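You operate a simulated robot arm through the tools that you are given. There is no shell and no other tool. Be economical: measure what you need, move in short steps, check, and stop when the job is done.

Carry out the task below with a simulated robot arm. There is one attempt and no reset: what you move stays moved.

Task
Set the perforator to 4 mm and jog a perforated length with the static bar on.
Fine: film air starts vented; wide guard shut, then air open and static bar on; hold Jog till the perforation shows; perforator and bar stay on. Other controls stay.

It is judged by the outcome, as a careful person would: the job done as asked, and still so three seconds after it is handed in. It fails if anything else is knocked over, pushed out of place, dropped, spilled or broken.

Robot
A 6-joint arm with a two-finger parallel gripper on a trunk, on a base that drives. Base frame: it is fixed to the floor where the robot stands at the start and does not move with it; the origin is under the middle of the robot, x ahead of it, y to its left, z up. Lengths are in m, angles in rad, forces in N, time in s.
Its first joint turns from -2.897 to 2.897 rad. Places, roughly: depth dial [1.5, 0.1, 1.1]; film air valve [1.7, 0.6, 1]; film tower [2.3, -0.6, 1]; jog button [1.8, 0.7, 1.2]; lift air valve [1, -0.4, 1.5]; lower brake dial [1.5, 0.3, 0.8]; lower film [-6.1, -4.8, 0]; lower guide lever [1.3, 0.1, 0.6]; lower guide slider [1.4, 0.1, 0.8]; lower leader knob [1.2, -0.4, 0.9]; lower shaft lever [1.5, 0.3, 0.6]; perforator lever [1.6, 0.2, 1.1]; pinch air valve [1.1, -0.2, 1.5]; static bar switch [1.7, 0.6, 1.2]; upper brake dial [0.9, -0.6, 1.6]; upper guide lever [1.7, 0.6, 1.5]. Payload 3.91 kg.
The tool frame sits at the grasp point between the pads (the TCP): z along the fingers, y along the line on which they close. The tips reach 0.03 m beyond it. The gripper opens to 0.11 m. The fingers are 0.02 m wide and 0.01 m thick; the gripper's body (0.048 by 0.112 m) begins 0.055 m behind the TCP.
Orientation is that of the tool frame in the base frame, as [roll, pitch, yaw] about the fixed x, y, z axes, in that order (R = Rz(yaw) Ry(pitch) Rx(roll)). With the fingers straight down and closing along the base's y, the tool's x points along the base's -x, its y along +y and its z along -z.

Tools
- The arm moves only by the tool play_rows. Its argument "rows" is a list of rows, each an object of numbers (a shift or turn left out is 0, a gripper value left out holds the last): "dx", "dy", "dz": the shift along the tool's x, y, z in m; "ax", "ay", "az": the turn, a rotation vector about the tool's x, y, z in rad; "claw": the gripper command, from -1 (shut) to 1 (fully open), values between in proportion. In form: [{"dx": .., "dy": .., "dz": .., "ax": .., "ay": .., "az": .., "claw": ..}, ...]. A call has 1 to 8 rows; each row is the pose to reach, as a shift and turn from the pose commanded when the call began, along the tool's axes at that moment. Each row takes 0.2 s and may step no farther than 0.05 m and 0.15 rad from the row before; otherwise, or with a gripper value out of range, the whole call is refused. Where a pose cannot be reached the arm comes as near as it can. A force on the tool above 70 N (or 10 N above the force at the start of the call, whichever is more), or a blocked arm, ends the call early, and 0.2 s more pass. Each finger travels about 0.108 m/s and halts on what it meets, pressing with about 26 N; the grip force reading is that of the motor and also rises with nothing between the fingers. The clock runs only during rows and for 0.2 s after the last one: add rows that repeat a pose to give the fingers time. The reply holds the time, the measured pose of the TCP, the force on the tool along the base axes, the opening and the grip force, in the units named above and with some noise, with the torque about the TCP (base axes, N m) and any sound that the robot's microphone picked up.
- Cameras (640 x 400 px; columns grow to the right, rows downward): "scene" is now at [0.6219, 0.4069, 1.403]; the picture's right is [0.00, -0.39, -0.92], its down [-0.97, 0.23, -0.10] and it looks along [0.25, 0.89, -0.38] (base axes); focal length 214 px, centre (320, 200). "wrist" rides on the gripper at [0.073, 0.017, -0.103] in the tool frame; the picture's right is [-0.23, 0.97, 0.00], its down [-0.76, -0.18, -0.62] and it looks along [-0.61, -0.14, 0.78] (tool axes); focal length 222 px, centre (320, 200). There is no depth. A picture from a camera that has moved, and an enlarged one, comes with that camera's place and axes in the base frame and with its lens.
- camera(camera): a new picture of that camera. No time passes.
- drive_base(legs): drives the robot by 1 to 6 legs, each [ahead, left, turn to the left] in m, m and rad, along the robot's own axes; the way and the turn of a leg run together, so that a leg with both is an arc; at most 1.5 m and 3.142 rad a leg. The arm and the cameras ride along, it lands a little off, and it stops where it bumps. It gives what a move gives.
- pan_tilt(pan, tilt): turns the head with the scene camera to pan (to the left, within 1.396 rad either way) and tilt (down, from -0.506 to 1.204), counted from straight ahead of the robot. It gives what a move gives.
- close_up(camera, box): a new picture of the part [left, top, right, bottom] of that camera's present view, enlarged. No time passes.
- close_job(): hands the job in; it is judged then, once.

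Go step by step. Nothing tells you exact positions but the pictures and the camera data: compare them with the known pose of the tool, close in by small moves and look again before you grip or let go. The budget is 120 turns and 82 pictures, counting those below and the enlarged ones. Unless the task says otherwise, let go and move clear before handing in.

The tools are called as name(argument=value, ...) on one line, values as JSON. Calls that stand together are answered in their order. play_rows: Moves the arm, as the interface text tells. Its arguments: {"type":"object","properties":{"rows":{"type":"array","items":{"type":"object","properties":{"dx":{"type":"number"},"dy":{"type":"number"},"dz":{"type":"number"},"ax":{"type":"number"},"ay":{"type":"number"},"az":{"type":"number"},"claw":{"type":"number"}}}}},"required":["rows"]} The other tools are called the same way: drive_base (legs) drives the base; pan_tilt (pan, tilt) turns the head that bears the scene camera; camera (camera) takes a picture; close_up (camera, box) takes an enlarged picture of a part of a camera's view; close_job () hands the job in.

At the start:

```text
time_s: 0.0
position: [0.4915, 0.3322, 1.3024]
tcp_rot: [3.138, 0.003, 3.141]
wrist_force: [0.1, 0.4, -0.7]
moment: [0.01, -0.01, -0.04]
grip_width: 0.1099
grip_force: 0.1
robot x, y, heading: [-0.0017, -0.0025, -0.0]
head pan, tilt: [1.164, -0.255]
```

scene: 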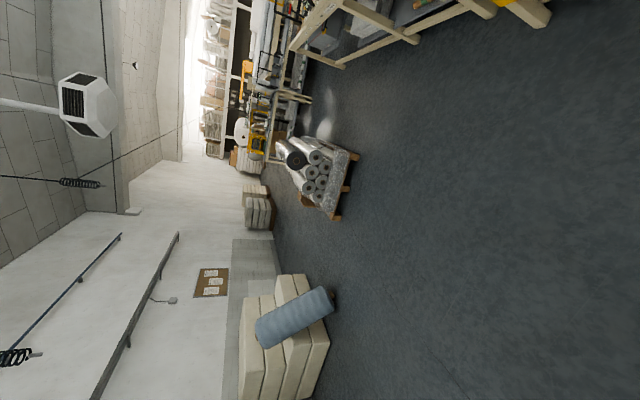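
wrist: 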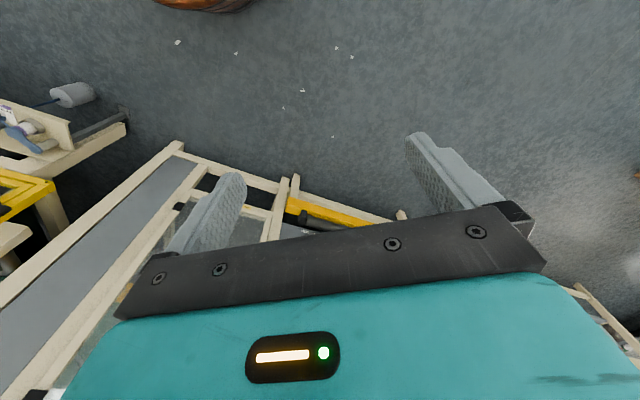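

The scene camera looks left and is rolled on its side; the machine is ahead. I turn the head toward it.

pan_tilt(pan=0.0, tilt=0.2)

camera(camera="scene")

```text
time_s: 1.4
position: [0.4911, 0.3317, 1.3025]
tcp_rot: [3.138, 0.003, -3.142]
wrist_force: [0.3, 0.2, -0.4]
moment: [0.02, -0.01, 0.0]
grip_width: 0.11
grip_force: 0.0
robot x, y, heading: [-0.0024, -0.0021, 0.0]
head pan, tilt: [0.0, 0.201]
```

```text
79 pictures are left
camera scene: at [0.5819, 0.333, 1.3413], right [0.0, -1.0, 0.0], down [-0.98, 0.0, 0.19], along [-0.19, 0.0, -0.98], focal length 214 px, centre (320, 200)
```

scene: 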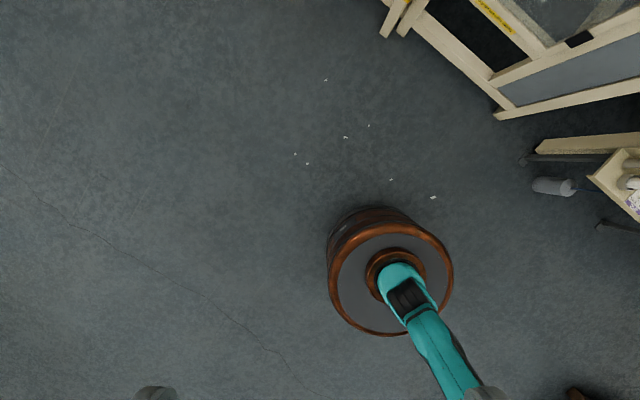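

Both cameras ride on the wrist, and the head looks along the tool. I'll look as far ahead as the tilt allows before turning the tool.

pan_tilt(pan=0.0, tilt=-0.5)

camera(camera="scene")

```text
time_s: 2.5
position: [0.4907, 0.3306, 1.3023]
tcp_rot: [3.137, 0.005, -3.141]
wrist_force: [-0.4, 0.5, 0.3]
moment: [-0.02, 0.0, 0.02]
grip_width: 0.1101
grip_force: 0.1
robot x, y, heading: [-0.0003, 0.0021, 0.001]
head pan, tilt: [0.0, -0.499]
```

```text
78 pictures are left
camera scene: at [0.6402, 0.3328, 1.3676], right [0.0, -1.0, 0.0], down [-0.88, 0.0, -0.48], along [0.48, 0.0, -0.88], focal length 214 px, centre (320, 200)
```

scene: 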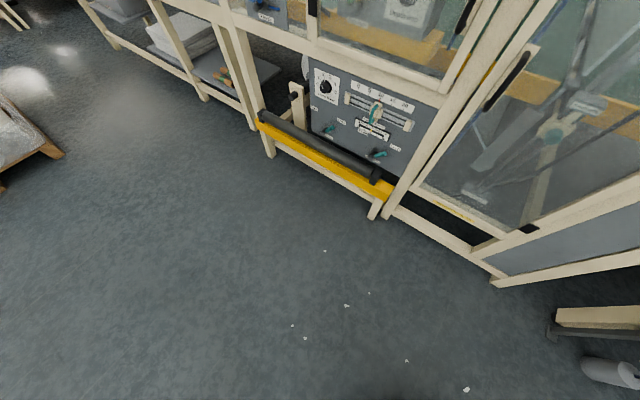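

The machine's face runs slantwise from about (1.0,-0.4) to (1.8,0.7). I pitch the tool up to point forward so I can look upright.

play_rows(rows=[{"ay": -0.14}, {"ay": -0.28}, {"ay": -0.42}, {"ay": -0.56}, {"ay": -0.7}, {"ay": -0.84}, {"ay": -0.98}, {"ay": -1.12}])

play_rows(rows=[{"ay": -0.15}, {"ay": -0.3}, {"ay": -0.45}])

pan_tilt(pan=-0.3, tilt=0.1)

camera(camera="scene")

```text
time_s: 4.2
position: [0.4908, 0.3316, 1.3017]
tcp_rot: [3.134, 1.127, 3.135]
wrist_force: [-0.2, -0.2, 0.4]
moment: [-0.04, -0.03, -0.02]
grip_width: 0.1099
grip_force: 0.0
robot x, y, heading: [-0.0015, -0.0041, 0.004]
head pan, tilt: [0.0, -0.499]
```

```text
time_s: 5.0
position: [0.4913, 0.332, 1.303]
tcp_rot: [0.571, 1.564, 0.575]
wrist_force: [0.3, 0.7, 0.8]
moment: [0.0, 0.02, -0.01]
grip_width: 0.1098
grip_force: 0.0
robot x, y, heading: [-0.0018, 0.0029, 0.001]
head pan, tilt: [0.0, -0.499]
```

```text
time_s: 6.0
position: [0.4909, 0.3318, 1.3025]
tcp_rot: [0.933, 1.569, 0.932]
wrist_force: [0.5, -0.1, -0.8]
moment: [0.04, 0.0, -0.01]
grip_width: 0.1099
grip_force: 0.1
robot x, y, heading: [0.0014, -0.001, -0.001]
head pan, tilt: [-0.3, 0.099]
```

```text
77 pictures are left
camera scene: at [0.4482, 0.3056, 1.405], right [-0.3, -0.96, 0.0], down [-0.09, 0.03, -1.0], along [0.95, -0.29, -0.1], focal length 214 px, centre (320, 200)
```

scene: 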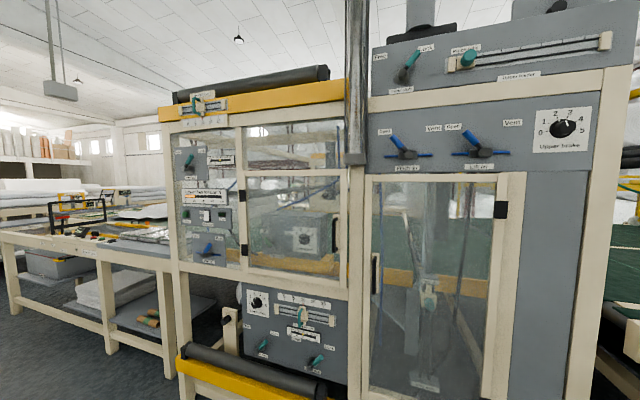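

Now the machine is in view. I enlarge its parts to read labels.

close_up(camera="scene", box=[165, 85, 355, 285])

close_up(camera="scene", box=[360, 0, 640, 400])

close_up(camera="scene", box=[165, 120, 255, 280])

```text
2.00 times, centred on (260, 185) of scene
camera zoom: at [0.4482, 0.3056, 1.405], right [-0.3, -0.96, 0.0], down [-0.09, 0.03, -1.0], along [0.95, -0.29, -0.1], focal length 429 px, centre (440, 230)
```

zoom: 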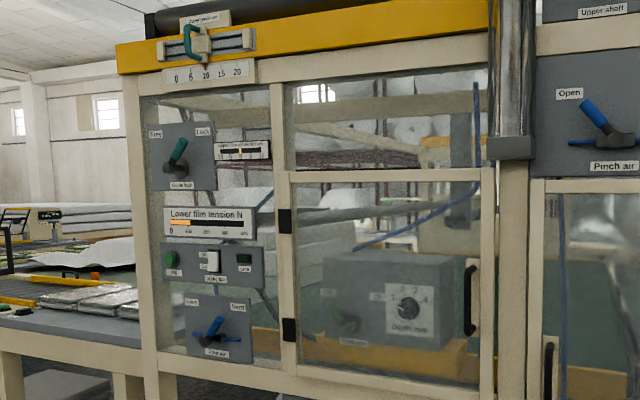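

```text
1.00 times, centred on (500, 200) of scene (not enlarged: the box is as wide or as high as the picture)
camera zoom: at [0.4482, 0.3056, 1.405], right [-0.3, -0.96, 0.0], down [-0.09, 0.03, -1.0], along [0.95, -0.29, -0.1], focal length 214 px, centre (140, 200)
```

zoom: 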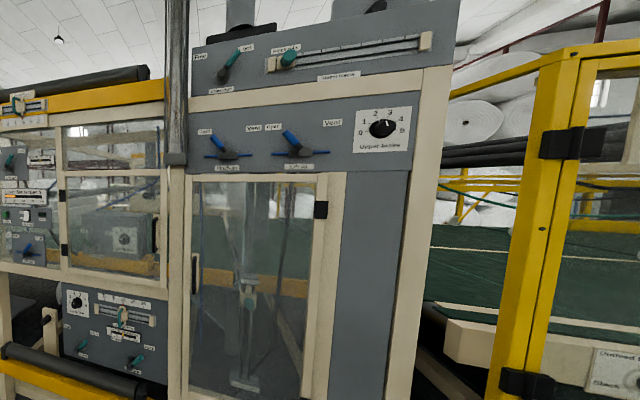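

```text
2.50 times, centred on (210, 200) of scene
camera zoom: at [0.4482, 0.3056, 1.405], right [-0.3, -0.96, 0.0], down [-0.09, 0.03, -1.0], along [0.95, -0.29, -0.1], focal length 536 px, centre (595, 200)
```

zoom: 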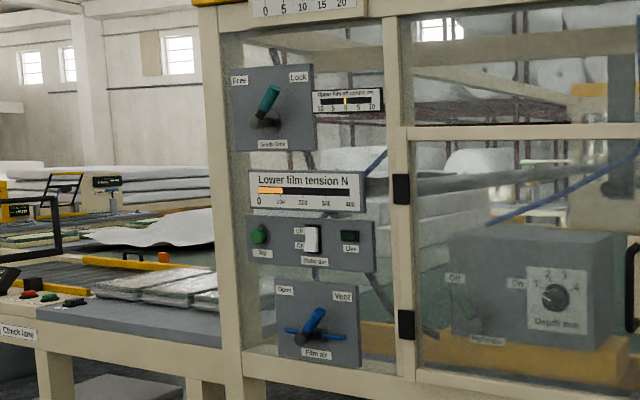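

The wide guard is the glass door hinged at its left with a handle at its right, covering the perforator box. Film air looks vented, perforator off. I square the robot to the machine face and slide left in front of the door.

drive_base(legs=[[0, 0, -0.64], [0, 0.6, 0]])

pan_tilt(pan=0.0, tilt=0.1)

camera(camera="scene")

camera(camera="wrist")

```text
time_s: 11.1
position: [0.944, 0.443, 1.3025]
tcp_rot: [0.778, 1.565, 0.133]
wrist_force: [0.9, -0.1, -1.2]
moment: [-0.03, -0.02, -0.02]
grip_width: 0.1102
grip_force: 0.2
robot x, y, heading: [0.3552, 0.4717, -0.648]
head pan, tilt: [-0.3, 0.099]
```

```text
time_s: 11.9
position: [0.9445, 0.4431, 1.3031]
tcp_rot: [0.778, 1.566, 0.138]
wrist_force: [0.6, -0.4, 0.4]
moment: [0.05, -0.03, -0.01]
grip_width: 0.11
grip_force: 0.0
robot x, y, heading: [0.3515, 0.4712, -0.645]
head pan, tilt: [0.0, 0.099]
```

```text
73 pictures are left
camera scene: at [0.9123, 0.4668, 1.405], right [-0.6, -0.8, 0.0], down [-0.07, 0.06, -1.0], along [0.8, -0.6, -0.1], focal length 214 px, centre (320, 200)
```

scene: 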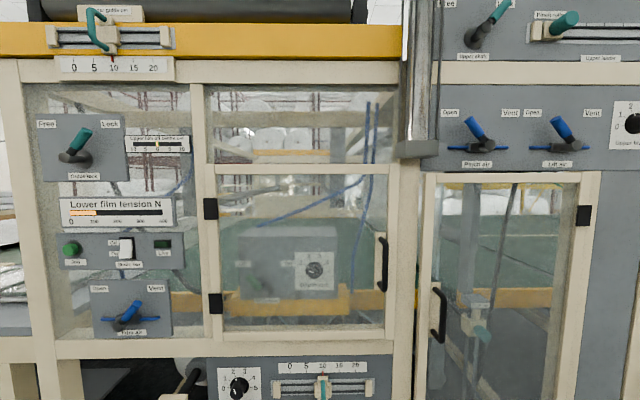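

```text
72 pictures are left
camera wrist: at [0.8725, 0.5189, 1.2298], right [0.58, 0.78, 0.23], down [-0.61, 0.23, 0.76], along [0.54, -0.58, 0.61], focal length 222 px, centre (320, 200)
```

wrist: 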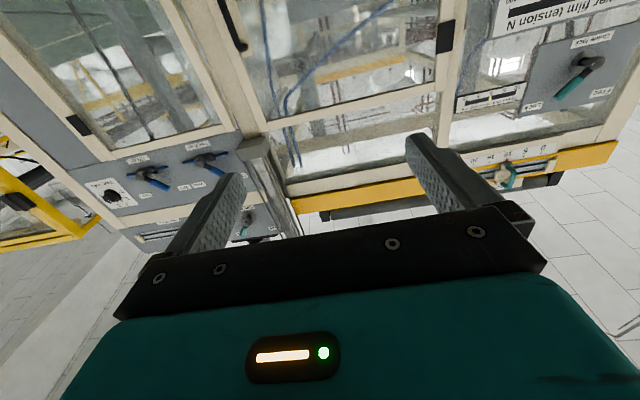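

Views triangulate well: face plane ~0.56 m ahead of the camera, door handle about 0.155 m to the right and 0.115 m below the tool, depth dial ~0.12 m behind the glass. I drive ahead 0.3 m and line up with the handle.

drive_base(legs=[[0.28, 0.0, 0]])

play_rows(rows=[{"dx": 0.03, "dy": -0.035}, {"dx": 0.06, "dy": -0.07}, {"dx": 0.09, "dy": -0.105}, {"dx": 0.11, "dy": -0.14}, {"dx": 0.11, "dy": -0.14}])

pan_tilt(pan=0.0, tilt=0.5)

camera(camera="scene")

camera(camera="wrist")

```text
time_s: 13.9
position: [1.1701, 0.2755, 1.3028]
tcp_rot: [0.781, 1.564, 0.138]
wrist_force: [-1.2, 1.8, -0.4]
moment: [-0.01, 0.02, 0.02]
grip_width: 0.11
grip_force: 0.0
robot x, y, heading: [0.5791, 0.3034, -0.639]
head pan, tilt: [0.0, 0.099]
```

```text
time_s: 15.1
position: [1.0868, 0.1637, 1.1926]
tcp_rot: [0.841, 1.566, 0.198]
wrist_force: [0.3, -0.2, 0.5]
moment: [-0.02, -0.01, 0.01]
grip_width: 0.11
grip_force: 0.0
robot x, y, heading: [0.5804, 0.3019, -0.641]
head pan, tilt: [0.0, 0.099]
```

```text
time_s: 15.9
position: [1.0866, 0.1621, 1.1916]
tcp_rot: [0.793, 1.565, 0.153]
wrist_force: [0.3, 0.1, 0.0]
moment: [0.04, 0.0, 0.0]
grip_width: 0.1099
grip_force: 0.1
robot x, y, heading: [0.579, 0.3024, -0.641]
head pan, tilt: [0.0, 0.499]
```

```text
71 pictures are left
camera scene: at [1.0541, 0.188, 1.2575], right [-0.6, -0.8, 0.0], down [-0.38, 0.29, -0.88], along [0.71, -0.53, -0.47], focal length 214 px, centre (320, 200)
```

scene: 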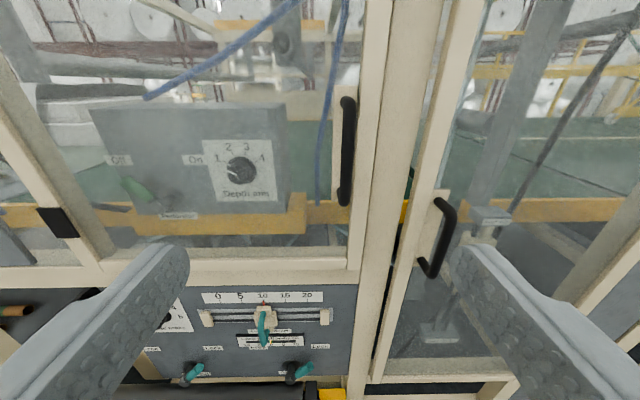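

```text
70 pictures are left
camera wrist: at [1.0149, 0.2394, 1.1192], right [0.58, 0.78, 0.23], down [-0.61, 0.23, 0.76], along [0.54, -0.58, 0.61], focal length 222 px, centre (320, 200)
```

wrist: 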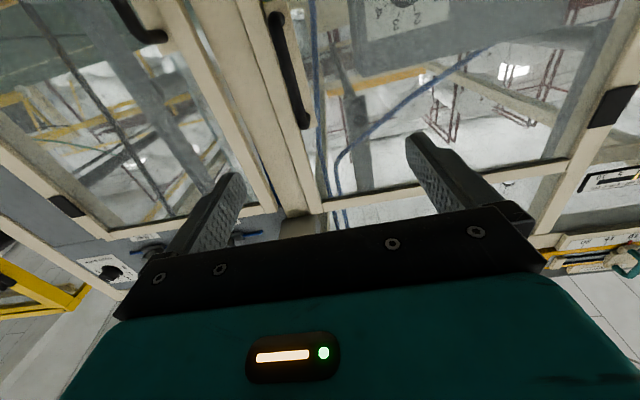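

The handle is ~0.027 m right of the tool axis and ~0.17 m ahead. I approach to just short of it and look.

play_rows(rows=[{"dy": -0.014, "dz": 0.04}, {"dy": -0.027, "dz": 0.08}, {"dy": -0.027, "dz": 0.11}, {"dy": -0.027, "dz": 0.13}, {"dy": -0.027, "dz": 0.13}])

camera(camera="scene")

camera(camera="wrist")

```text
time_s: 17.1
position: [1.1732, 0.0629, 1.1933]
tcp_rot: [0.817, 1.565, 0.174]
wrist_force: [-0.3, -0.3, -1.1]
moment: [-0.03, 0.01, -0.01]
grip_width: 0.1098
grip_force: 0.0
robot x, y, heading: [0.5819, 0.3077, -0.645]
head pan, tilt: [0.0, 0.499]
```

```text
69 pictures are left
camera scene: at [1.1415, 0.0888, 1.2579], right [-0.6, -0.8, 0.0], down [-0.38, 0.29, -0.88], along [0.71, -0.53, -0.48], focal length 214 px, centre (320, 200)
```

scene: 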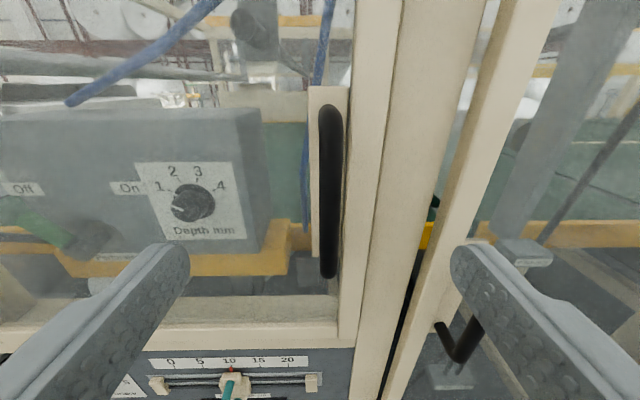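

```text
68 pictures are left
camera wrist: at [1.1022, 0.1401, 1.1197], right [0.58, 0.78, 0.23], down [-0.61, 0.23, 0.76], along [0.54, -0.58, 0.61], focal length 222 px, centre (320, 200)
```

wrist: 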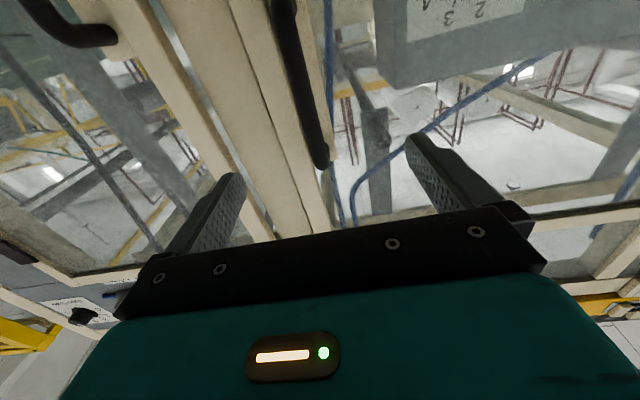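

The handle bar lies at about N≈1.0, i.e. ~0.09 m ahead of the grasp point, well centred. I narrow the gripper and go in.

play_rows(rows=[{"claw": 0.1}, {"dx": 0.01, "dz": 0.03}, {"dx": 0.015, "dz": 0.06}, {"dx": 0.015, "dz": 0.075}, {"dx": 0.015, "dz": 0.075}])

camera(camera="scene")

camera(camera="wrist")

```text
time_s: 18.4
position: [1.2348, 0.0198, 1.1761]
tcp_rot: [0.81, 1.566, 0.171]
wrist_force: [-0.3, -0.2, -1.1]
moment: [0.01, 0.03, 0.02]
grip_width: 0.0607
grip_force: 0.0
robot x, y, heading: [0.5779, 0.3027, -0.644]
head pan, tilt: [0.0, 0.499]
```

```text
67 pictures are left
camera scene: at [1.202, 0.0441, 1.2426], right [-0.6, -0.8, 0.0], down [-0.38, 0.29, -0.88], along [0.71, -0.52, -0.48], focal length 214 px, centre (320, 200)
```

scene: 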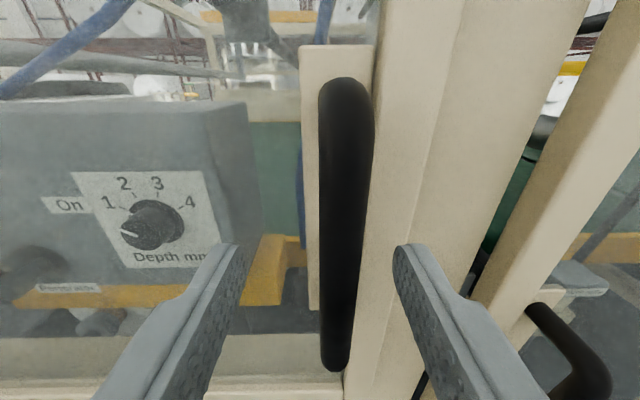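

```text
66 pictures are left
camera wrist: at [1.1627, 0.0954, 1.1044], right [0.58, 0.78, 0.23], down [-0.61, 0.23, 0.76], along [0.54, -0.58, 0.61], focal length 222 px, centre (320, 200)
```

wrist: 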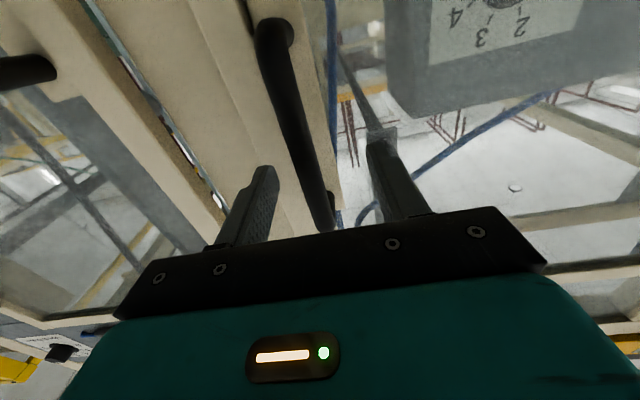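

The bar is between the fingers but near the tips. I go 0.02 m deeper and close.

play_rows(rows=[{"dz": 0.012}, {"dz": 0.022}, {"dz": 0.022, "claw": -1}, {"dz": 0.022, "claw": -1}, {"dz": 0.022, "claw": -1}])

camera(camera="scene")

```text
time_s: 19.6
position: [1.2482, 0.0, 1.1777]
tcp_rot: [1.089, 1.563, 0.441]
wrist_force: [-51.0, -41.7, -20.0]
moment: [-0.61, -0.29, -0.11]
grip_width: 0.0158
grip_force: 45.1
robot x, y, heading: [0.5755, 0.3018, -0.646]
head pan, tilt: [0.0, 0.499]
```

```text
65 pictures are left
camera scene: at [1.2156, 0.0245, 1.2429], right [-0.6, -0.8, -0.01], down [-0.38, 0.29, -0.88], along [0.7, -0.53, -0.48], focal length 214 px, centre (320, 200)
```

scene: 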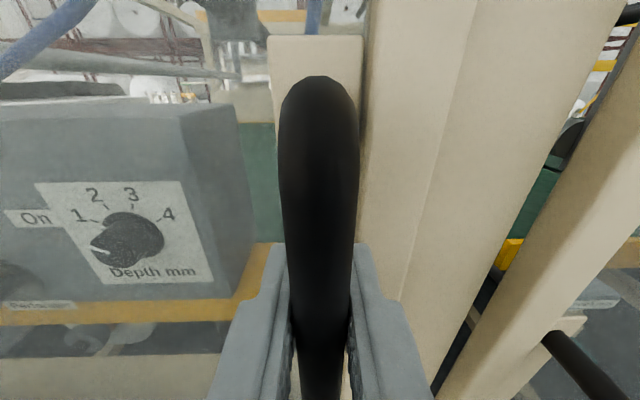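

I hold the handle (0.016 m bar). I relieve the side load and pull gently along the hinge arc.

play_rows(rows=[{"dy": -0.007, "claw": -1}, {"dy": -0.006, "dz": -0.023, "ax": 0.05}, {"dy": -0.005, "dz": -0.046, "ax": 0.1}, {"dy": 0.002, "dz": -0.091, "ax": 0.2}])

camera(camera="scene")

```text
time_s: 20.6
position: [1.183, 0.0659, 1.1776]
tcp_rot: [0.739, 1.566, -0.096]
wrist_force: [11.0, 8.9, 10.8]
moment: [0.03, 0.16, 0.2]
grip_width: 0.0158
grip_force: 44.9
robot x, y, heading: [0.5792, 0.3015, -0.642]
head pan, tilt: [0.0, 0.499]
```

```text
64 pictures are left
camera scene: at [1.1556, 0.0967, 1.2427], right [-0.74, -0.67, 0.0], down [-0.32, 0.35, -0.88], along [0.59, -0.65, -0.47], focal length 214 px, centre (320, 200)
```

scene: 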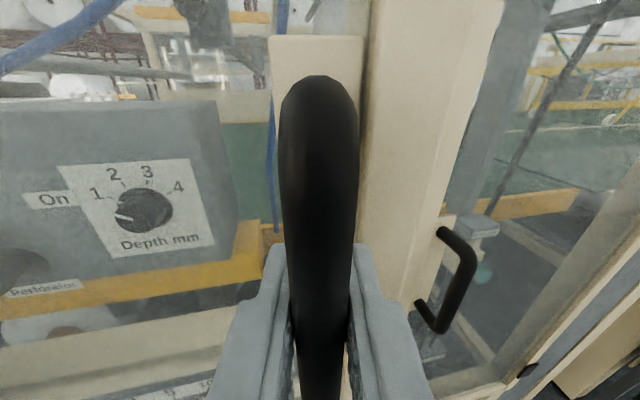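

The guard swings freely. I continue along the arc.

play_rows(rows=[{"dz": -0.046, "dy": 0.002, "ax": 0.1}, {"dz": -0.091, "dy": 0.009, "ax": 0.2}, {"dz": -0.136, "dy": 0.021, "ax": 0.3}, {"dz": -0.179, "dy": 0.036, "ax": 0.4}, {"dz": -0.22, "dy": 0.056, "ax": 0.5}, {"dz": -0.26, "dy": 0.08, "ax": 0.6}])

camera(camera="scene")

```text
time_s: 21.2
position: [1.1347, 0.1385, 1.1783]
tcp_rot: [0.801, 1.566, -0.216]
wrist_force: [20.9, 11.6, -0.9]
moment: [-0.05, 0.28, 0.16]
grip_width: 0.0157
grip_force: 45.1
robot x, y, heading: [0.5765, 0.305, -0.639]
head pan, tilt: [0.0, 0.499]
stopped in row 3: the force on the tool passed its limit at 84 N (the readings are from after the stop); the commanded pose is now the measured one
```

```text
63 pictures are left
camera scene: at [1.1135, 0.1731, 1.2425], right [-0.85, -0.53, 0.0], down [-0.25, 0.41, -0.88], along [0.46, -0.75, -0.48], focal length 214 px, centre (320, 200)
```

scene: 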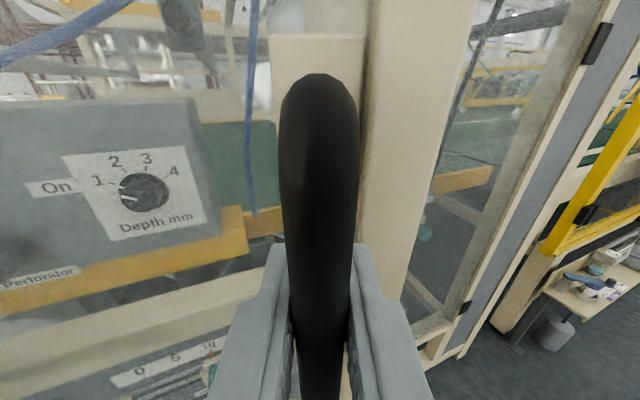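

The arc needs the handle's standoff included; I correct for it and continue in smaller steps.

play_rows(rows=[{"dz": -0.023, "dy": 0.003, "ax": 0.05}, {"dz": -0.0457, "dy": 0.0073, "ax": 0.1}, {"dz": -0.068, "dy": 0.0125, "ax": 0.15}, {"dz": -0.0904, "dy": 0.019, "ax": 0.2}, {"dz": -0.112, "dy": 0.0265, "ax": 0.25}, {"dz": -0.1337, "dy": 0.035, "ax": 0.3}, {"dz": -0.1547, "dy": 0.045, "ax": 0.35}, {"dz": -0.175, "dy": 0.056, "ax": 0.4}])

camera(camera="scene")

```text
time_s: 22.6
position: [1.0878, 0.2672, 1.1784]
tcp_rot: [1.331, 1.564, 0.002]
wrist_force: [-16.5, -3.9, 2.5]
moment: [-0.76, 0.32, -0.08]
grip_width: 0.0158
grip_force: 45.2
robot x, y, heading: [0.5824, 0.3019, -0.639]
head pan, tilt: [0.0, 0.499]
stopped in row 7: the force on the tool passed its limit at 73 N (the readings are from after the stop); the commanded pose is now the measured one
```

```text
62 pictures are left
camera scene: at [1.077, 0.3066, 1.2444], right [-0.97, -0.24, -0.01], down [-0.11, 0.46, -0.88], along [0.22, -0.85, -0.48], focal length 214 px, centre (320, 200)
```

scene: 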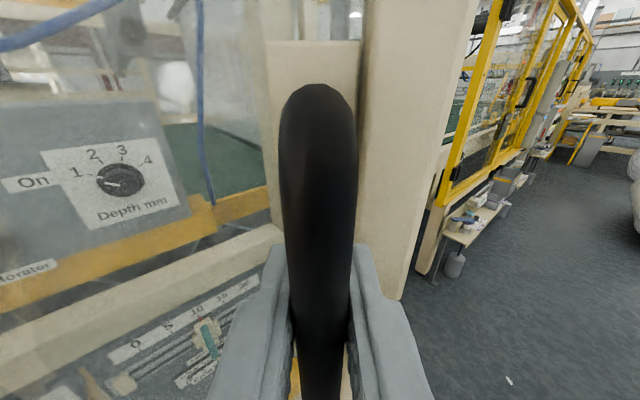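

Fit gives hinge at N=1.021, L=1.217, radius 0.468; door is open about 39°. I continue on the fitted arc.

play_rows(rows=[{"dz": -0.035, "dy": 0.003, "ax": 0.075}, {"dz": -0.0697, "dy": 0.0085, "ax": 0.15}, {"dz": -0.1038, "dy": 0.0167, "ax": 0.225}, {"dz": -0.1373, "dy": 0.0273, "ax": 0.3}, {"dz": -0.1699, "dy": 0.0406, "ax": 0.375}, {"dz": -0.2014, "dy": 0.0562, "ax": 0.45}, {"dz": -0.2217, "dy": 0.0678, "ax": 0.5}])

camera(camera="scene")

```text
time_s: 23.3
position: [1.0787, 0.3292, 1.1787]
tcp_rot: [1.82, 1.562, 0.349]
wrist_force: [-33.3, -3.4, 4.7]
moment: [-0.4, 0.47, -0.11]
grip_width: 0.0159
grip_force: 45.3
out of reach, approached as far as the arm can: row 2, 3
robot x, y, heading: [0.5752, 0.3019, -0.641]
head pan, tilt: [0.0, 0.499]
stopped in row 3: the force on the tool passed its limit at 95 N (the readings are from after the stop); the commanded pose is now the measured one
```

```text
61 pictures are left
camera scene: at [1.0736, 0.3689, 1.2445], right [-1.0, -0.1, -0.01], down [-0.04, 0.48, -0.88], along [0.09, -0.87, -0.48], focal length 214 px, centre (320, 200)
```

scene: 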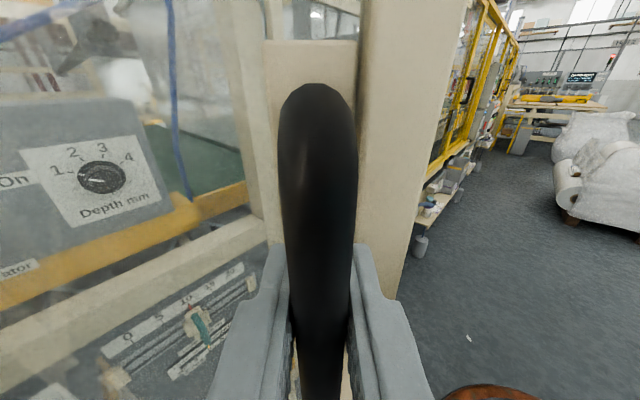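

The arm's wrist limit is reached at ~47° open. I release and back off, turning the tool back.

play_rows(rows=[{"claw": 0.2}, {"claw": 0.2}, {"claw": 0.2}, {"dz": -0.03}, {"dz": -0.06}, {"dz": -0.08, "ax": -0.1}, {"dz": -0.1, "ax": -0.2}])

camera(camera="scene")

```text
time_s: 24.9
position: [1.0724, 0.4284, 1.1775]
tcp_rot: [1.695, 1.566, 0.427]
wrist_force: [0.2, 0.3, -0.9]
moment: [-0.02, -0.02, 0.01]
grip_width: 0.066
grip_force: 0.0
out of reach, approached as far as the arm can: row 4, 5, 6
robot x, y, heading: [0.5769, 0.3057, -0.638]
head pan, tilt: [0.0, 0.499]
```

```text
60 pictures are left
camera scene: at [1.0593, 0.467, 1.2426], right [-0.95, -0.3, 0.0], down [-0.14, 0.46, -0.88], along [0.26, -0.84, -0.48], focal length 214 px, centre (320, 200)
```

scene: 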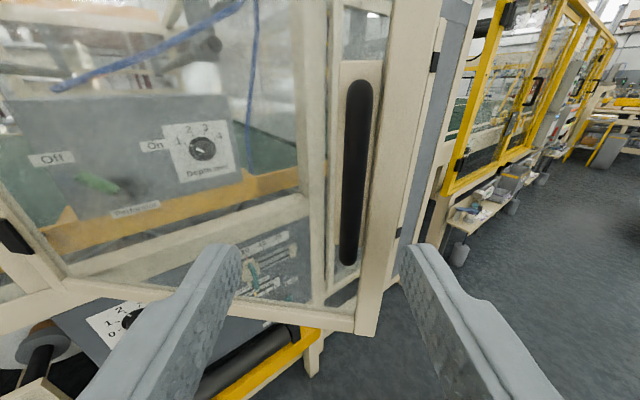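

The door stays at ~47°. I back the base, slide right past the door's free edge, and straighten the tool.

drive_base(legs=[[-0.2, 0, 0], [0, -0.33, 0]])

play_rows(rows=[{"ax": -0.15, "claw": -1}, {"ax": -0.3}, {"ax": -0.45}, {"ax": -0.6}])

pan_tilt(pan=0.3, tilt=0.3)

camera(camera="scene")

```text
time_s: 28.2
position: [0.7161, 0.2844, 1.1773]
tcp_rot: [1.667, 1.565, 0.407]
wrist_force: [0.1, 0.6, -0.4]
moment: [0.0, -0.01, -0.02]
grip_width: 0.0658
grip_force: 0.1
robot x, y, heading: [0.22, 0.1558, -0.632]
head pan, tilt: [0.0, 0.499]
```

```text
time_s: 29.2
position: [0.7156, 0.2852, 1.1765]
tcp_rot: [1.046, 1.566, 0.382]
wrist_force: [-0.1, -0.2, -0.5]
moment: [-0.03, -0.04, -0.05]
grip_width: 0.0001
grip_force: 26.3
robot x, y, heading: [0.2207, 0.1566, -0.632]
head pan, tilt: [0.0, 0.499]
```

```text
time_s: 30.0
position: [0.7151, 0.2843, 1.1776]
tcp_rot: [1.086, 1.564, 0.422]
wrist_force: [0.4, 0.2, -0.9]
moment: [-0.01, 0.02, 0.0]
grip_width: 0.0002
grip_force: 26.9
robot x, y, heading: [0.2249, 0.158, -0.635]
head pan, tilt: [0.3, 0.3]
```

```text
59 pictures are left
camera scene: at [0.6993, 0.3324, 1.2609], right [-0.36, -0.93, 0.0], down [-0.27, 0.11, -0.96], along [0.89, -0.34, -0.29], focal length 214 px, centre (320, 200)
```

scene: 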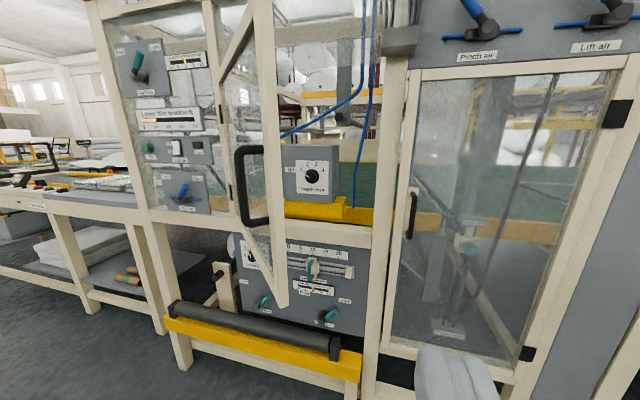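

Tool is right of the open door. I drive forward so the closed fingers enter behind the door edge, then push it left with the arm.

drive_base(legs=[[0.3, 0.1, 0]])

play_rows(rows=[{"dz": 0.04}, {"dz": 0.08}, {"dz": 0.08, "dy": 0.04}, {"dz": 0.08, "dy": 0.08}, {"dz": 0.08, "dy": 0.12}, {"dz": 0.08, "dy": 0.16}, {"dz": 0.08, "dy": 0.2}])

camera(camera="scene")

```text
time_s: 32.2
position: [1.0162, 0.1871, 1.1778]
tcp_rot: [1.078, 1.568, 0.416]
wrist_force: [-0.9, -0.4, -0.6]
moment: [0.03, 0.01, 0.0]
grip_width: 0.0003
grip_force: 26.2
robot x, y, heading: [0.5257, 0.0606, -0.631]
head pan, tilt: [0.3, 0.3]
```

```text
time_s: 33.8
position: [1.2046, 0.2931, 1.1797]
tcp_rot: [1.094, 1.564, 0.426]
wrist_force: [-1.0, -0.5, 0.1]
moment: [0.07, 0.03, 0.04]
grip_width: 0.0003
grip_force: 26.1
robot x, y, heading: [0.5247, 0.0582, -0.637]
head pan, tilt: [0.3, 0.3]
```

```text
58 pictures are left
camera scene: at [1.1883, 0.3417, 1.2642], right [-0.36, -0.93, 0.0], down [-0.27, 0.11, -0.96], along [0.89, -0.34, -0.29], focal length 214 px, centre (320, 200)
```

scene: 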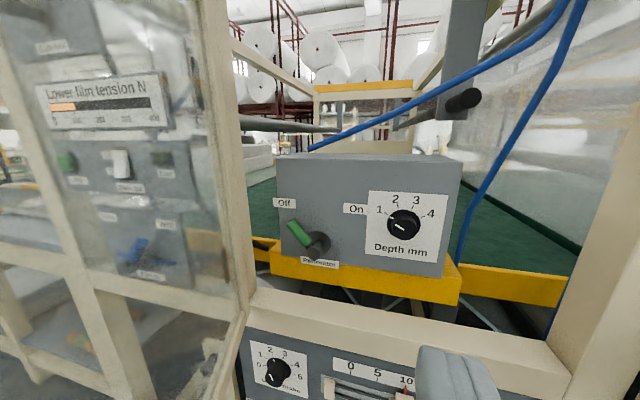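

The door yields. I keep pushing left.

play_rows(rows=[{"dy": 0.04}, {"dy": 0.08}, {"dy": 0.12}, {"dy": 0.16}, {"dy": 0.2}, {"dy": 0.23}])

camera(camera="scene")

```text
time_s: 35.2
position: [1.3455, 0.4778, 1.1809]
tcp_rot: [1.087, 1.565, 0.426]
wrist_force: [-0.8, 0.2, 0.2]
moment: [0.07, 0.05, 0.04]
grip_width: 0.0001
grip_force: 26.1
robot x, y, heading: [0.527, 0.0607, -0.636]
head pan, tilt: [0.3, 0.3]
```

```text
57 pictures are left
camera scene: at [1.3288, 0.5257, 1.2644], right [-0.35, -0.93, 0.0], down [-0.27, 0.11, -0.96], along [0.89, -0.34, -0.29], focal length 214 px, centre (320, 200)
```

scene: 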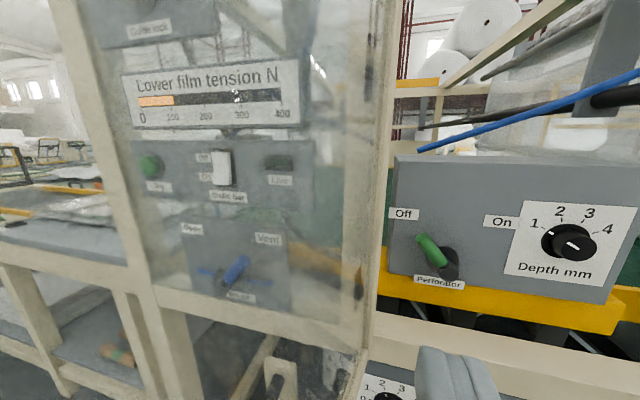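

Nearly 90°+. A bit more push for clearance, then I back out to face the dial.

play_rows(rows=[{"dy": 0.04}, {"dy": 0.08}, {"dy": 0.12}, {"dy": 0.12}])

camera(camera="scene")

```text
time_s: 35.6
position: [1.365, 0.507, 1.1816]
tcp_rot: [1.497, 1.556, 0.829]
wrist_force: [-36.4, -22.8, -11.6]
moment: [1.37, -3.59, 2.79]
grip_width: 0.0
grip_force: 26.1
robot x, y, heading: [0.5208, 0.0595, -0.632]
head pan, tilt: [0.3, 0.3]
stopped in row 2: the force on the tool passed its limit at 144 N (the readings are from after the stop); the commanded pose is now the measured one
```

```text
56 pictures are left
camera scene: at [1.3466, 0.5508, 1.2644], right [-0.4, -0.92, -0.01], down [-0.27, 0.13, -0.95], along [0.88, -0.37, -0.3], focal length 214 px, centre (320, 200)
```

scene: 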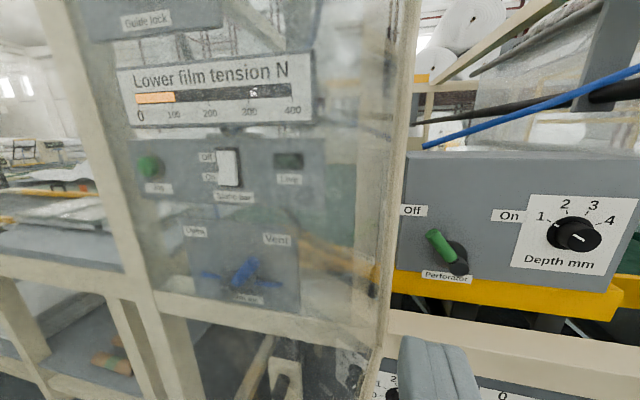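

The door hit its stop. I retreat right and take a face-on look at the perforator box.

play_rows(rows=[{"dy": -0.04, "dz": -0.01}, {"dy": -0.08, "dz": -0.02}, {"dy": -0.12, "dz": -0.03}, {"dy": -0.16, "dz": -0.04}, {"dy": -0.2, "dz": -0.04}, {"dy": -0.24, "dz": -0.04}])

pan_tilt(pan=0.0, tilt=0.3)

camera(camera="scene")

```text
time_s: 37.0
position: [1.1873, 0.3446, 1.176]
tcp_rot: [1.545, 1.56, 0.876]
wrist_force: [1.5, 0.2, -0.3]
moment: [-0.06, -0.04, -0.04]
grip_width: 0.0
grip_force: 26.0
robot x, y, heading: [0.5219, 0.0617, -0.633]
head pan, tilt: [0.3, 0.3]
```

```text
time_s: 37.8
position: [1.1872, 0.3454, 1.1762]
tcp_rot: [1.549, 1.561, 0.879]
wrist_force: [0.2, -0.8, -0.9]
moment: [0.01, 0.03, -0.01]
grip_width: 0.0
grip_force: 25.7
robot x, y, heading: [0.5194, 0.0582, -0.632]
head pan, tilt: [0.0, 0.3]
```

```text
55 pictures are left
camera scene: at [1.1575, 0.3683, 1.2603], right [-0.62, -0.79, -0.01], down [-0.23, 0.19, -0.96], along [0.75, -0.59, -0.3], focal length 214 px, centre (320, 200)
```

scene: 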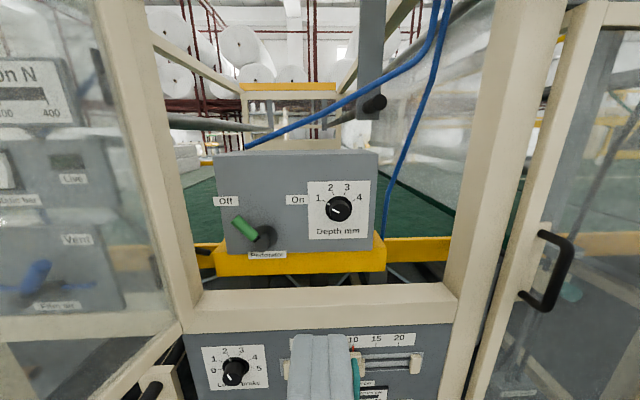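

close_up(camera="scene", box=[200, 140, 390, 280])

close_up(camera="scene", box=[300, 175, 376, 243])

```text
2.86 times, centred on (295, 210) of scene
camera zoom: at [1.1575, 0.3683, 1.2603], right [-0.62, -0.79, -0.01], down [-0.23, 0.19, -0.96], along [0.75, -0.59, -0.3], focal length 613 px, centre (391, 171)
```

zoom: 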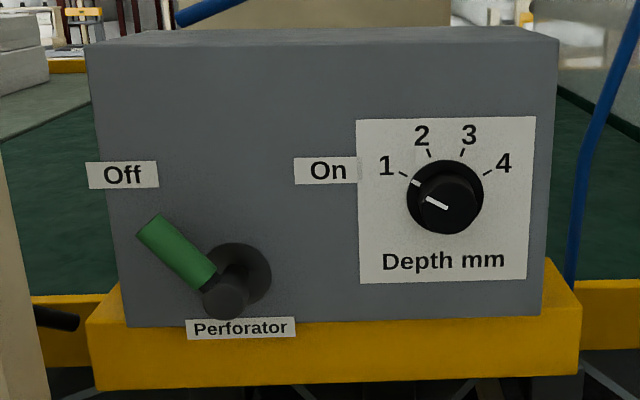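

```text
5.88 times, centred on (338, 209) of scene
camera zoom: at [1.1575, 0.3683, 1.2603], right [-0.62, -0.79, -0.01], down [-0.23, 0.19, -0.96], along [0.75, -0.59, -0.3], focal length 1262 px, centre (214, 147)
```

zoom: 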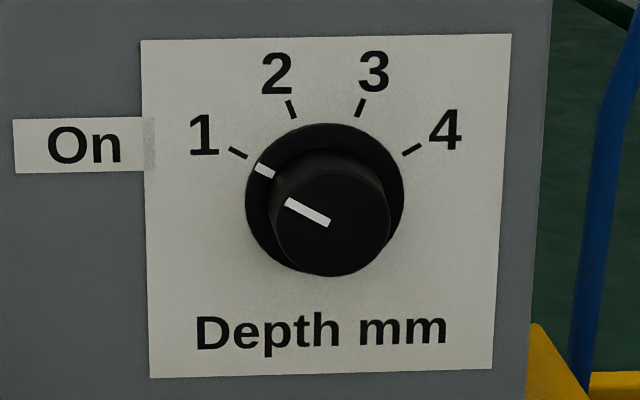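

Dial is at 1; 4 is 120° clockwise. The knob is at N≈1.127, L≈0.938, z≈1.10 (Ø~0.042). I re-centre the robot: arm to the right, base to the left.

play_rows(rows=[{"dy": -0.05, "ax": -0.022}, {"dy": -0.1, "ax": -0.022}, {"dy": -0.15, "ax": -0.022}, {"dy": -0.2, "ax": -0.022}, {"dy": -0.25, "ax": -0.022}, {"dy": -0.3, "ax": -0.022}, {"dy": -0.35, "dx": 0.03, "ax": -0.022}, {"dy": -0.4, "dx": 0.06, "ax": -0.022}])

drive_base(legs=[[0, 0.36, 0]])

camera(camera="scene")

```text
refused: row 7 steps farther than a row can; nothing moved
```

```text
time_s: 39.6
position: [1.333, 0.5444, 1.1762]
tcp_rot: [1.933, 1.566, 1.249]
wrist_force: [-23.7, -10.7, 1.1]
moment: [-0.16, 0.58, 1.94]
grip_width: 0.0
grip_force: 25.5
robot x, y, heading: [0.6726, 0.2667, -0.629]
head pan, tilt: [0.0, 0.3]
stopped in leg 1: the force on the tool passed its limit at 207 N (the readings are from after the stop); the commanded pose is now the measured one
```

```text
52 pictures are left
camera scene: at [1.3037, 0.5689, 1.2605], right [-0.63, -0.78, -0.01], down [-0.23, 0.19, -0.95], along [0.74, -0.6, -0.3], focal length 214 px, centre (320, 200)
```

scene: 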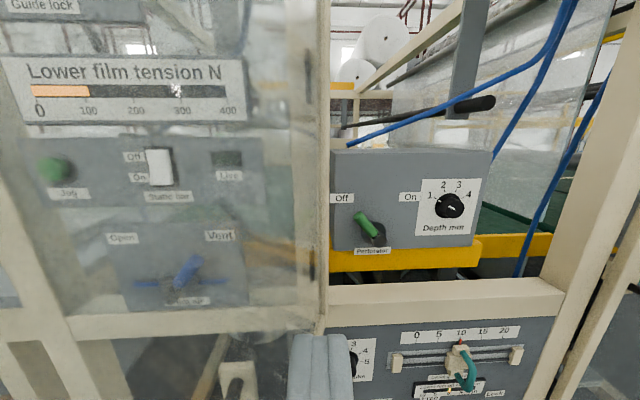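

A refused row made the base push the door onto its stop; nothing seems out of place. Now I move the arm right with legal steps.

play_rows(rows=[{"dy": -0.045, "ax": -0.03}, {"dy": -0.09, "ax": -0.03}, {"dy": -0.135, "ax": -0.03}, {"dy": -0.18, "dx": 0.02, "ax": -0.03}, {"dy": -0.22, "dx": 0.04, "ax": -0.03}, {"dy": -0.26, "dx": 0.06, "ax": -0.03}, {"dy": -0.29, "dx": 0.07, "ax": -0.03}])

camera(camera="scene")

```text
time_s: 41.2
position: [1.152, 0.3219, 1.1036]
tcp_rot: [2.229, 1.568, 1.58]
wrist_force: [0.6, -0.5, -0.8]
moment: [0.0, -0.02, 0.01]
grip_width: 0.0
grip_force: 25.7
robot x, y, heading: [0.677, 0.2696, -0.631]
head pan, tilt: [0.0, 0.3]
```

```text
51 pictures are left
camera scene: at [1.1223, 0.3445, 1.188], right [-0.61, -0.79, 0.0], down [-0.23, 0.18, -0.95], along [0.76, -0.58, -0.3], focal length 214 px, centre (320, 200)
```

scene: 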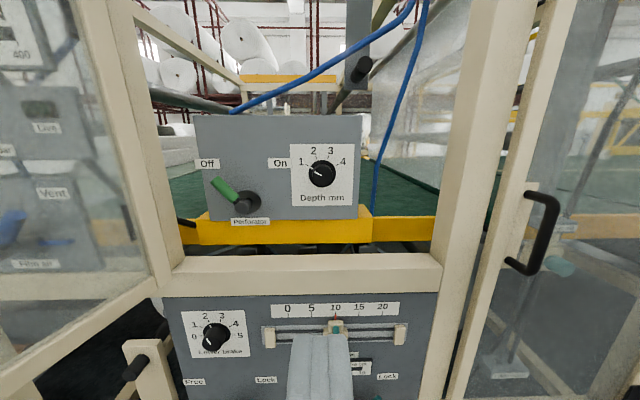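

I pre-roll the tool by −1.05 rad and open it to straddle the knob, then look before going in.

play_rows(rows=[{"az": -0.15, "claw": 0.4}, {"az": -0.3}, {"az": -0.45}, {"az": -0.6}, {"az": -0.75}, {"az": -0.9}, {"az": -1.05}])

camera(camera="scene")

```text
time_s: 42.8
position: [1.1514, 0.3214, 1.1042]
tcp_rot: [-1.574, 0.524, -2.224]
wrist_force: [0.3, 1.2, 0.4]
moment: [0.01, 0.01, 0.01]
grip_width: 0.0769
grip_force: 0.2
robot x, y, heading: [0.6719, 0.2654, -0.633]
head pan, tilt: [0.0, 0.3]
```

```text
50 pictures are left
camera scene: at [1.1655, 0.4016, 1.1467], right [-0.3, -0.4, 0.87], down [-0.74, -0.48, -0.48], along [0.6, -0.78, -0.15], focal length 214 px, centre (320, 200)
```

scene: 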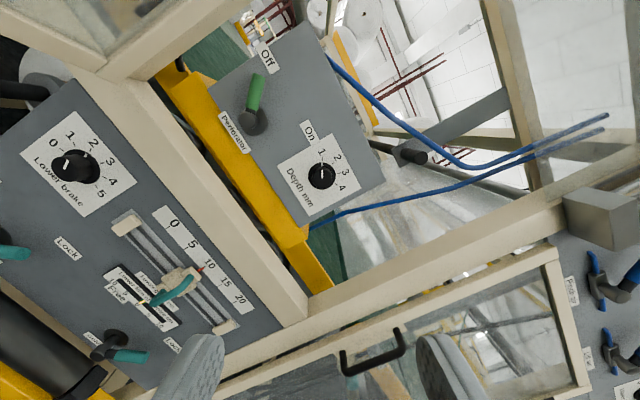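

Aligned within millimetres. I advance until the tips are short of the knob.

play_rows(rows=[{"dz": 0.045}, {"dz": 0.09}, {"dz": 0.135}, {"dz": 0.18}, {"dz": 0.225}, {"dz": 0.27}, {"dz": 0.31}, {"dz": 0.31}])

camera(camera="scene")

camera(camera="wrist")

```text
time_s: 44.6
position: [1.3993, 0.1318, 1.1023]
tcp_rot: [-1.575, 0.526, -2.225]
wrist_force: [-0.5, -0.2, 0.7]
moment: [0.04, -0.04, 0.0]
grip_width: 0.0773
grip_force: 0.0
robot x, y, heading: [0.6741, 0.2634, -0.64]
head pan, tilt: [0.0, 0.3]
```

```text
49 pictures are left
camera scene: at [1.412, 0.2115, 1.1466], right [-0.3, -0.4, 0.87], down [-0.74, -0.48, -0.48], along [0.6, -0.78, -0.15], focal length 214 px, centre (320, 200)
```

scene: 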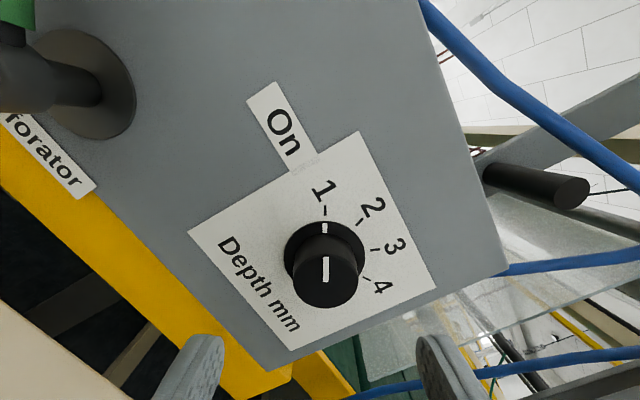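

```text
48 pictures are left
camera wrist: at [1.2841, 0.1517, 1.0529], right [0.41, 0.54, -0.73], down [-0.15, 0.83, 0.54], along [0.9, -0.12, 0.42], focal length 222 px, centre (320, 200)
```

wrist: 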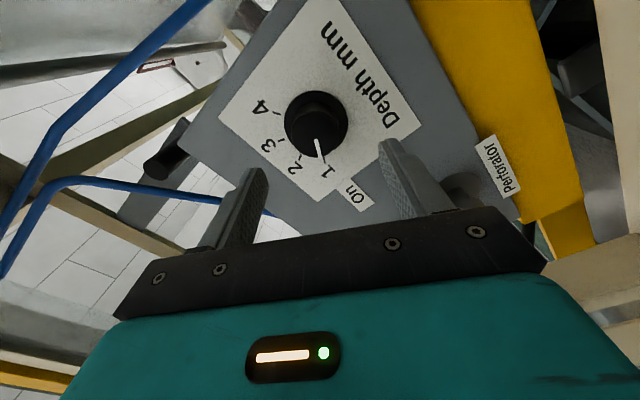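

I nudge up 6 mm, advance onto the knob and close.

play_rows(rows=[{"dx": -0.003, "dy": -0.005, "dz": 0.03}, {"dx": -0.003, "dy": -0.005, "dz": 0.062}, {"dx": -0.003, "dy": -0.005, "dz": 0.062, "claw": -1}, {"dx": -0.003, "dy": -0.005, "dz": 0.062, "claw": -1}, {"dx": -0.003, "dy": -0.005, "dz": 0.062, "claw": -1}])

camera(camera="scene")

```text
time_s: 45.8
position: [1.448, 0.0952, 1.1073]
tcp_rot: [-1.576, 0.523, -2.225]
wrist_force: [0.8, 5.7, -12.9]
moment: [0.29, 0.18, 0.57]
grip_width: 0.0413
grip_force: 45.3
robot x, y, heading: [0.6715, 0.2657, -0.635]
head pan, tilt: [0.0, 0.3]
```

```text
47 pictures are left
camera scene: at [1.4625, 0.1749, 1.1512], right [-0.3, -0.4, 0.87], down [-0.74, -0.48, -0.48], along [0.6, -0.78, -0.15], focal length 214 px, centre (320, 200)
```

scene: 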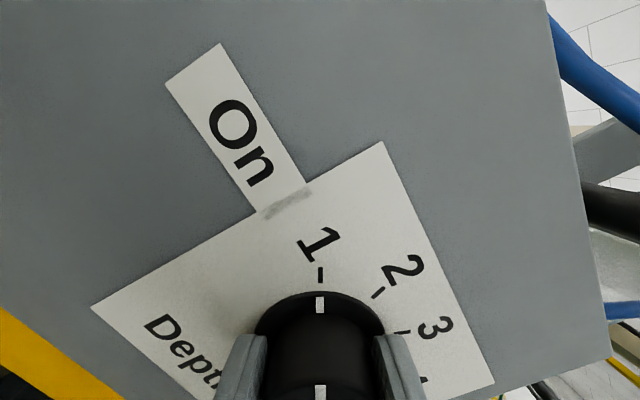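

Knob gripped. I turn clockwise 120° in two calls.

play_rows(rows=[{"az": 0.15}, {"az": 0.3}, {"az": 0.45}, {"az": 0.6}, {"az": 0.75}, {"az": 0.9}, {"az": 1.05}])

camera(camera="scene")

```text
time_s: 47.4
position: [1.4455, 0.0923, 1.1107]
tcp_rot: [1.589, 1.562, 0.933]
wrist_force: [-12.1, -39.0, 20.8]
moment: [-0.49, -0.31, -0.79]
grip_width: 0.0411
grip_force: 44.5
robot x, y, heading: [0.6733, 0.2619, -0.636]
head pan, tilt: [0.0, 0.3]
```

```text
46 pictures are left
camera scene: at [1.4153, 0.1141, 1.195], right [-0.61, -0.79, -0.01], down [-0.23, 0.19, -0.96], along [0.76, -0.58, -0.3], focal length 214 px, centre (320, 200)
```

scene: 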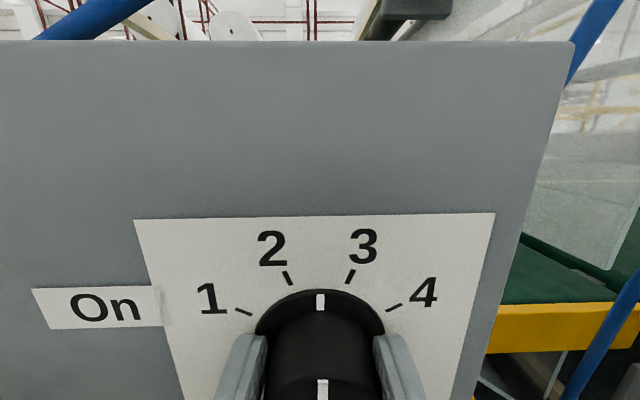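

It turns as expected, now at 2.5. I relieve side load and turn the remaining 60°.

play_rows(rows=[{"dx": -0.002, "dy": -0.003, "az": 0.15}, {"dx": -0.002, "dy": -0.004, "az": 0.3}, {"dx": -0.002, "dy": -0.004, "az": 0.45}, {"dx": -0.002, "dy": -0.004, "az": 0.6}, {"dx": -0.002, "dy": -0.004, "az": 0.75}, {"dx": -0.002, "dy": -0.004, "az": 0.9}, {"dx": -0.002, "dy": -0.004, "az": 1.05}])

camera(camera="scene")

```text
time_s: 48.7
position: [1.444, 0.0891, 1.1063]
tcp_rot: [1.583, 0.779, 0.923]
wrist_force: [-6.1, -8.0, -2.4]
moment: [-0.29, -0.37, -1.11]
grip_width: 0.0403
grip_force: 44.7
robot x, y, heading: [0.6763, 0.2645, -0.633]
head pan, tilt: [0.0, 0.3]
stopped in row 6: the force on the tool passed its limit at 72 N (the readings are from after the stop); the commanded pose is now the measured one
```

```text
45 pictures are left
camera scene: at [1.3791, 0.0669, 1.1664], right [-0.43, -0.55, -0.71], down [0.18, 0.72, -0.67], along [0.88, -0.42, -0.22], focal length 214 px, centre (320, 200)
```

scene: 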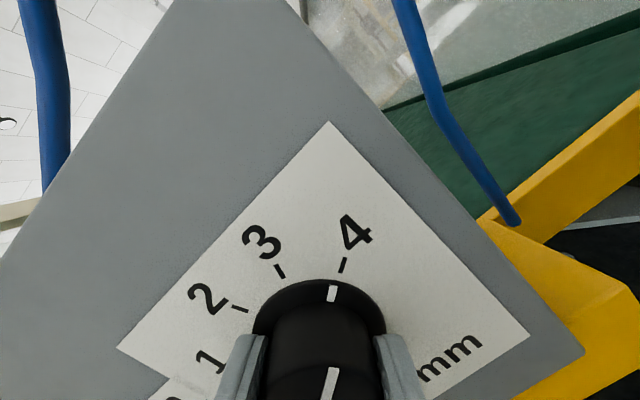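

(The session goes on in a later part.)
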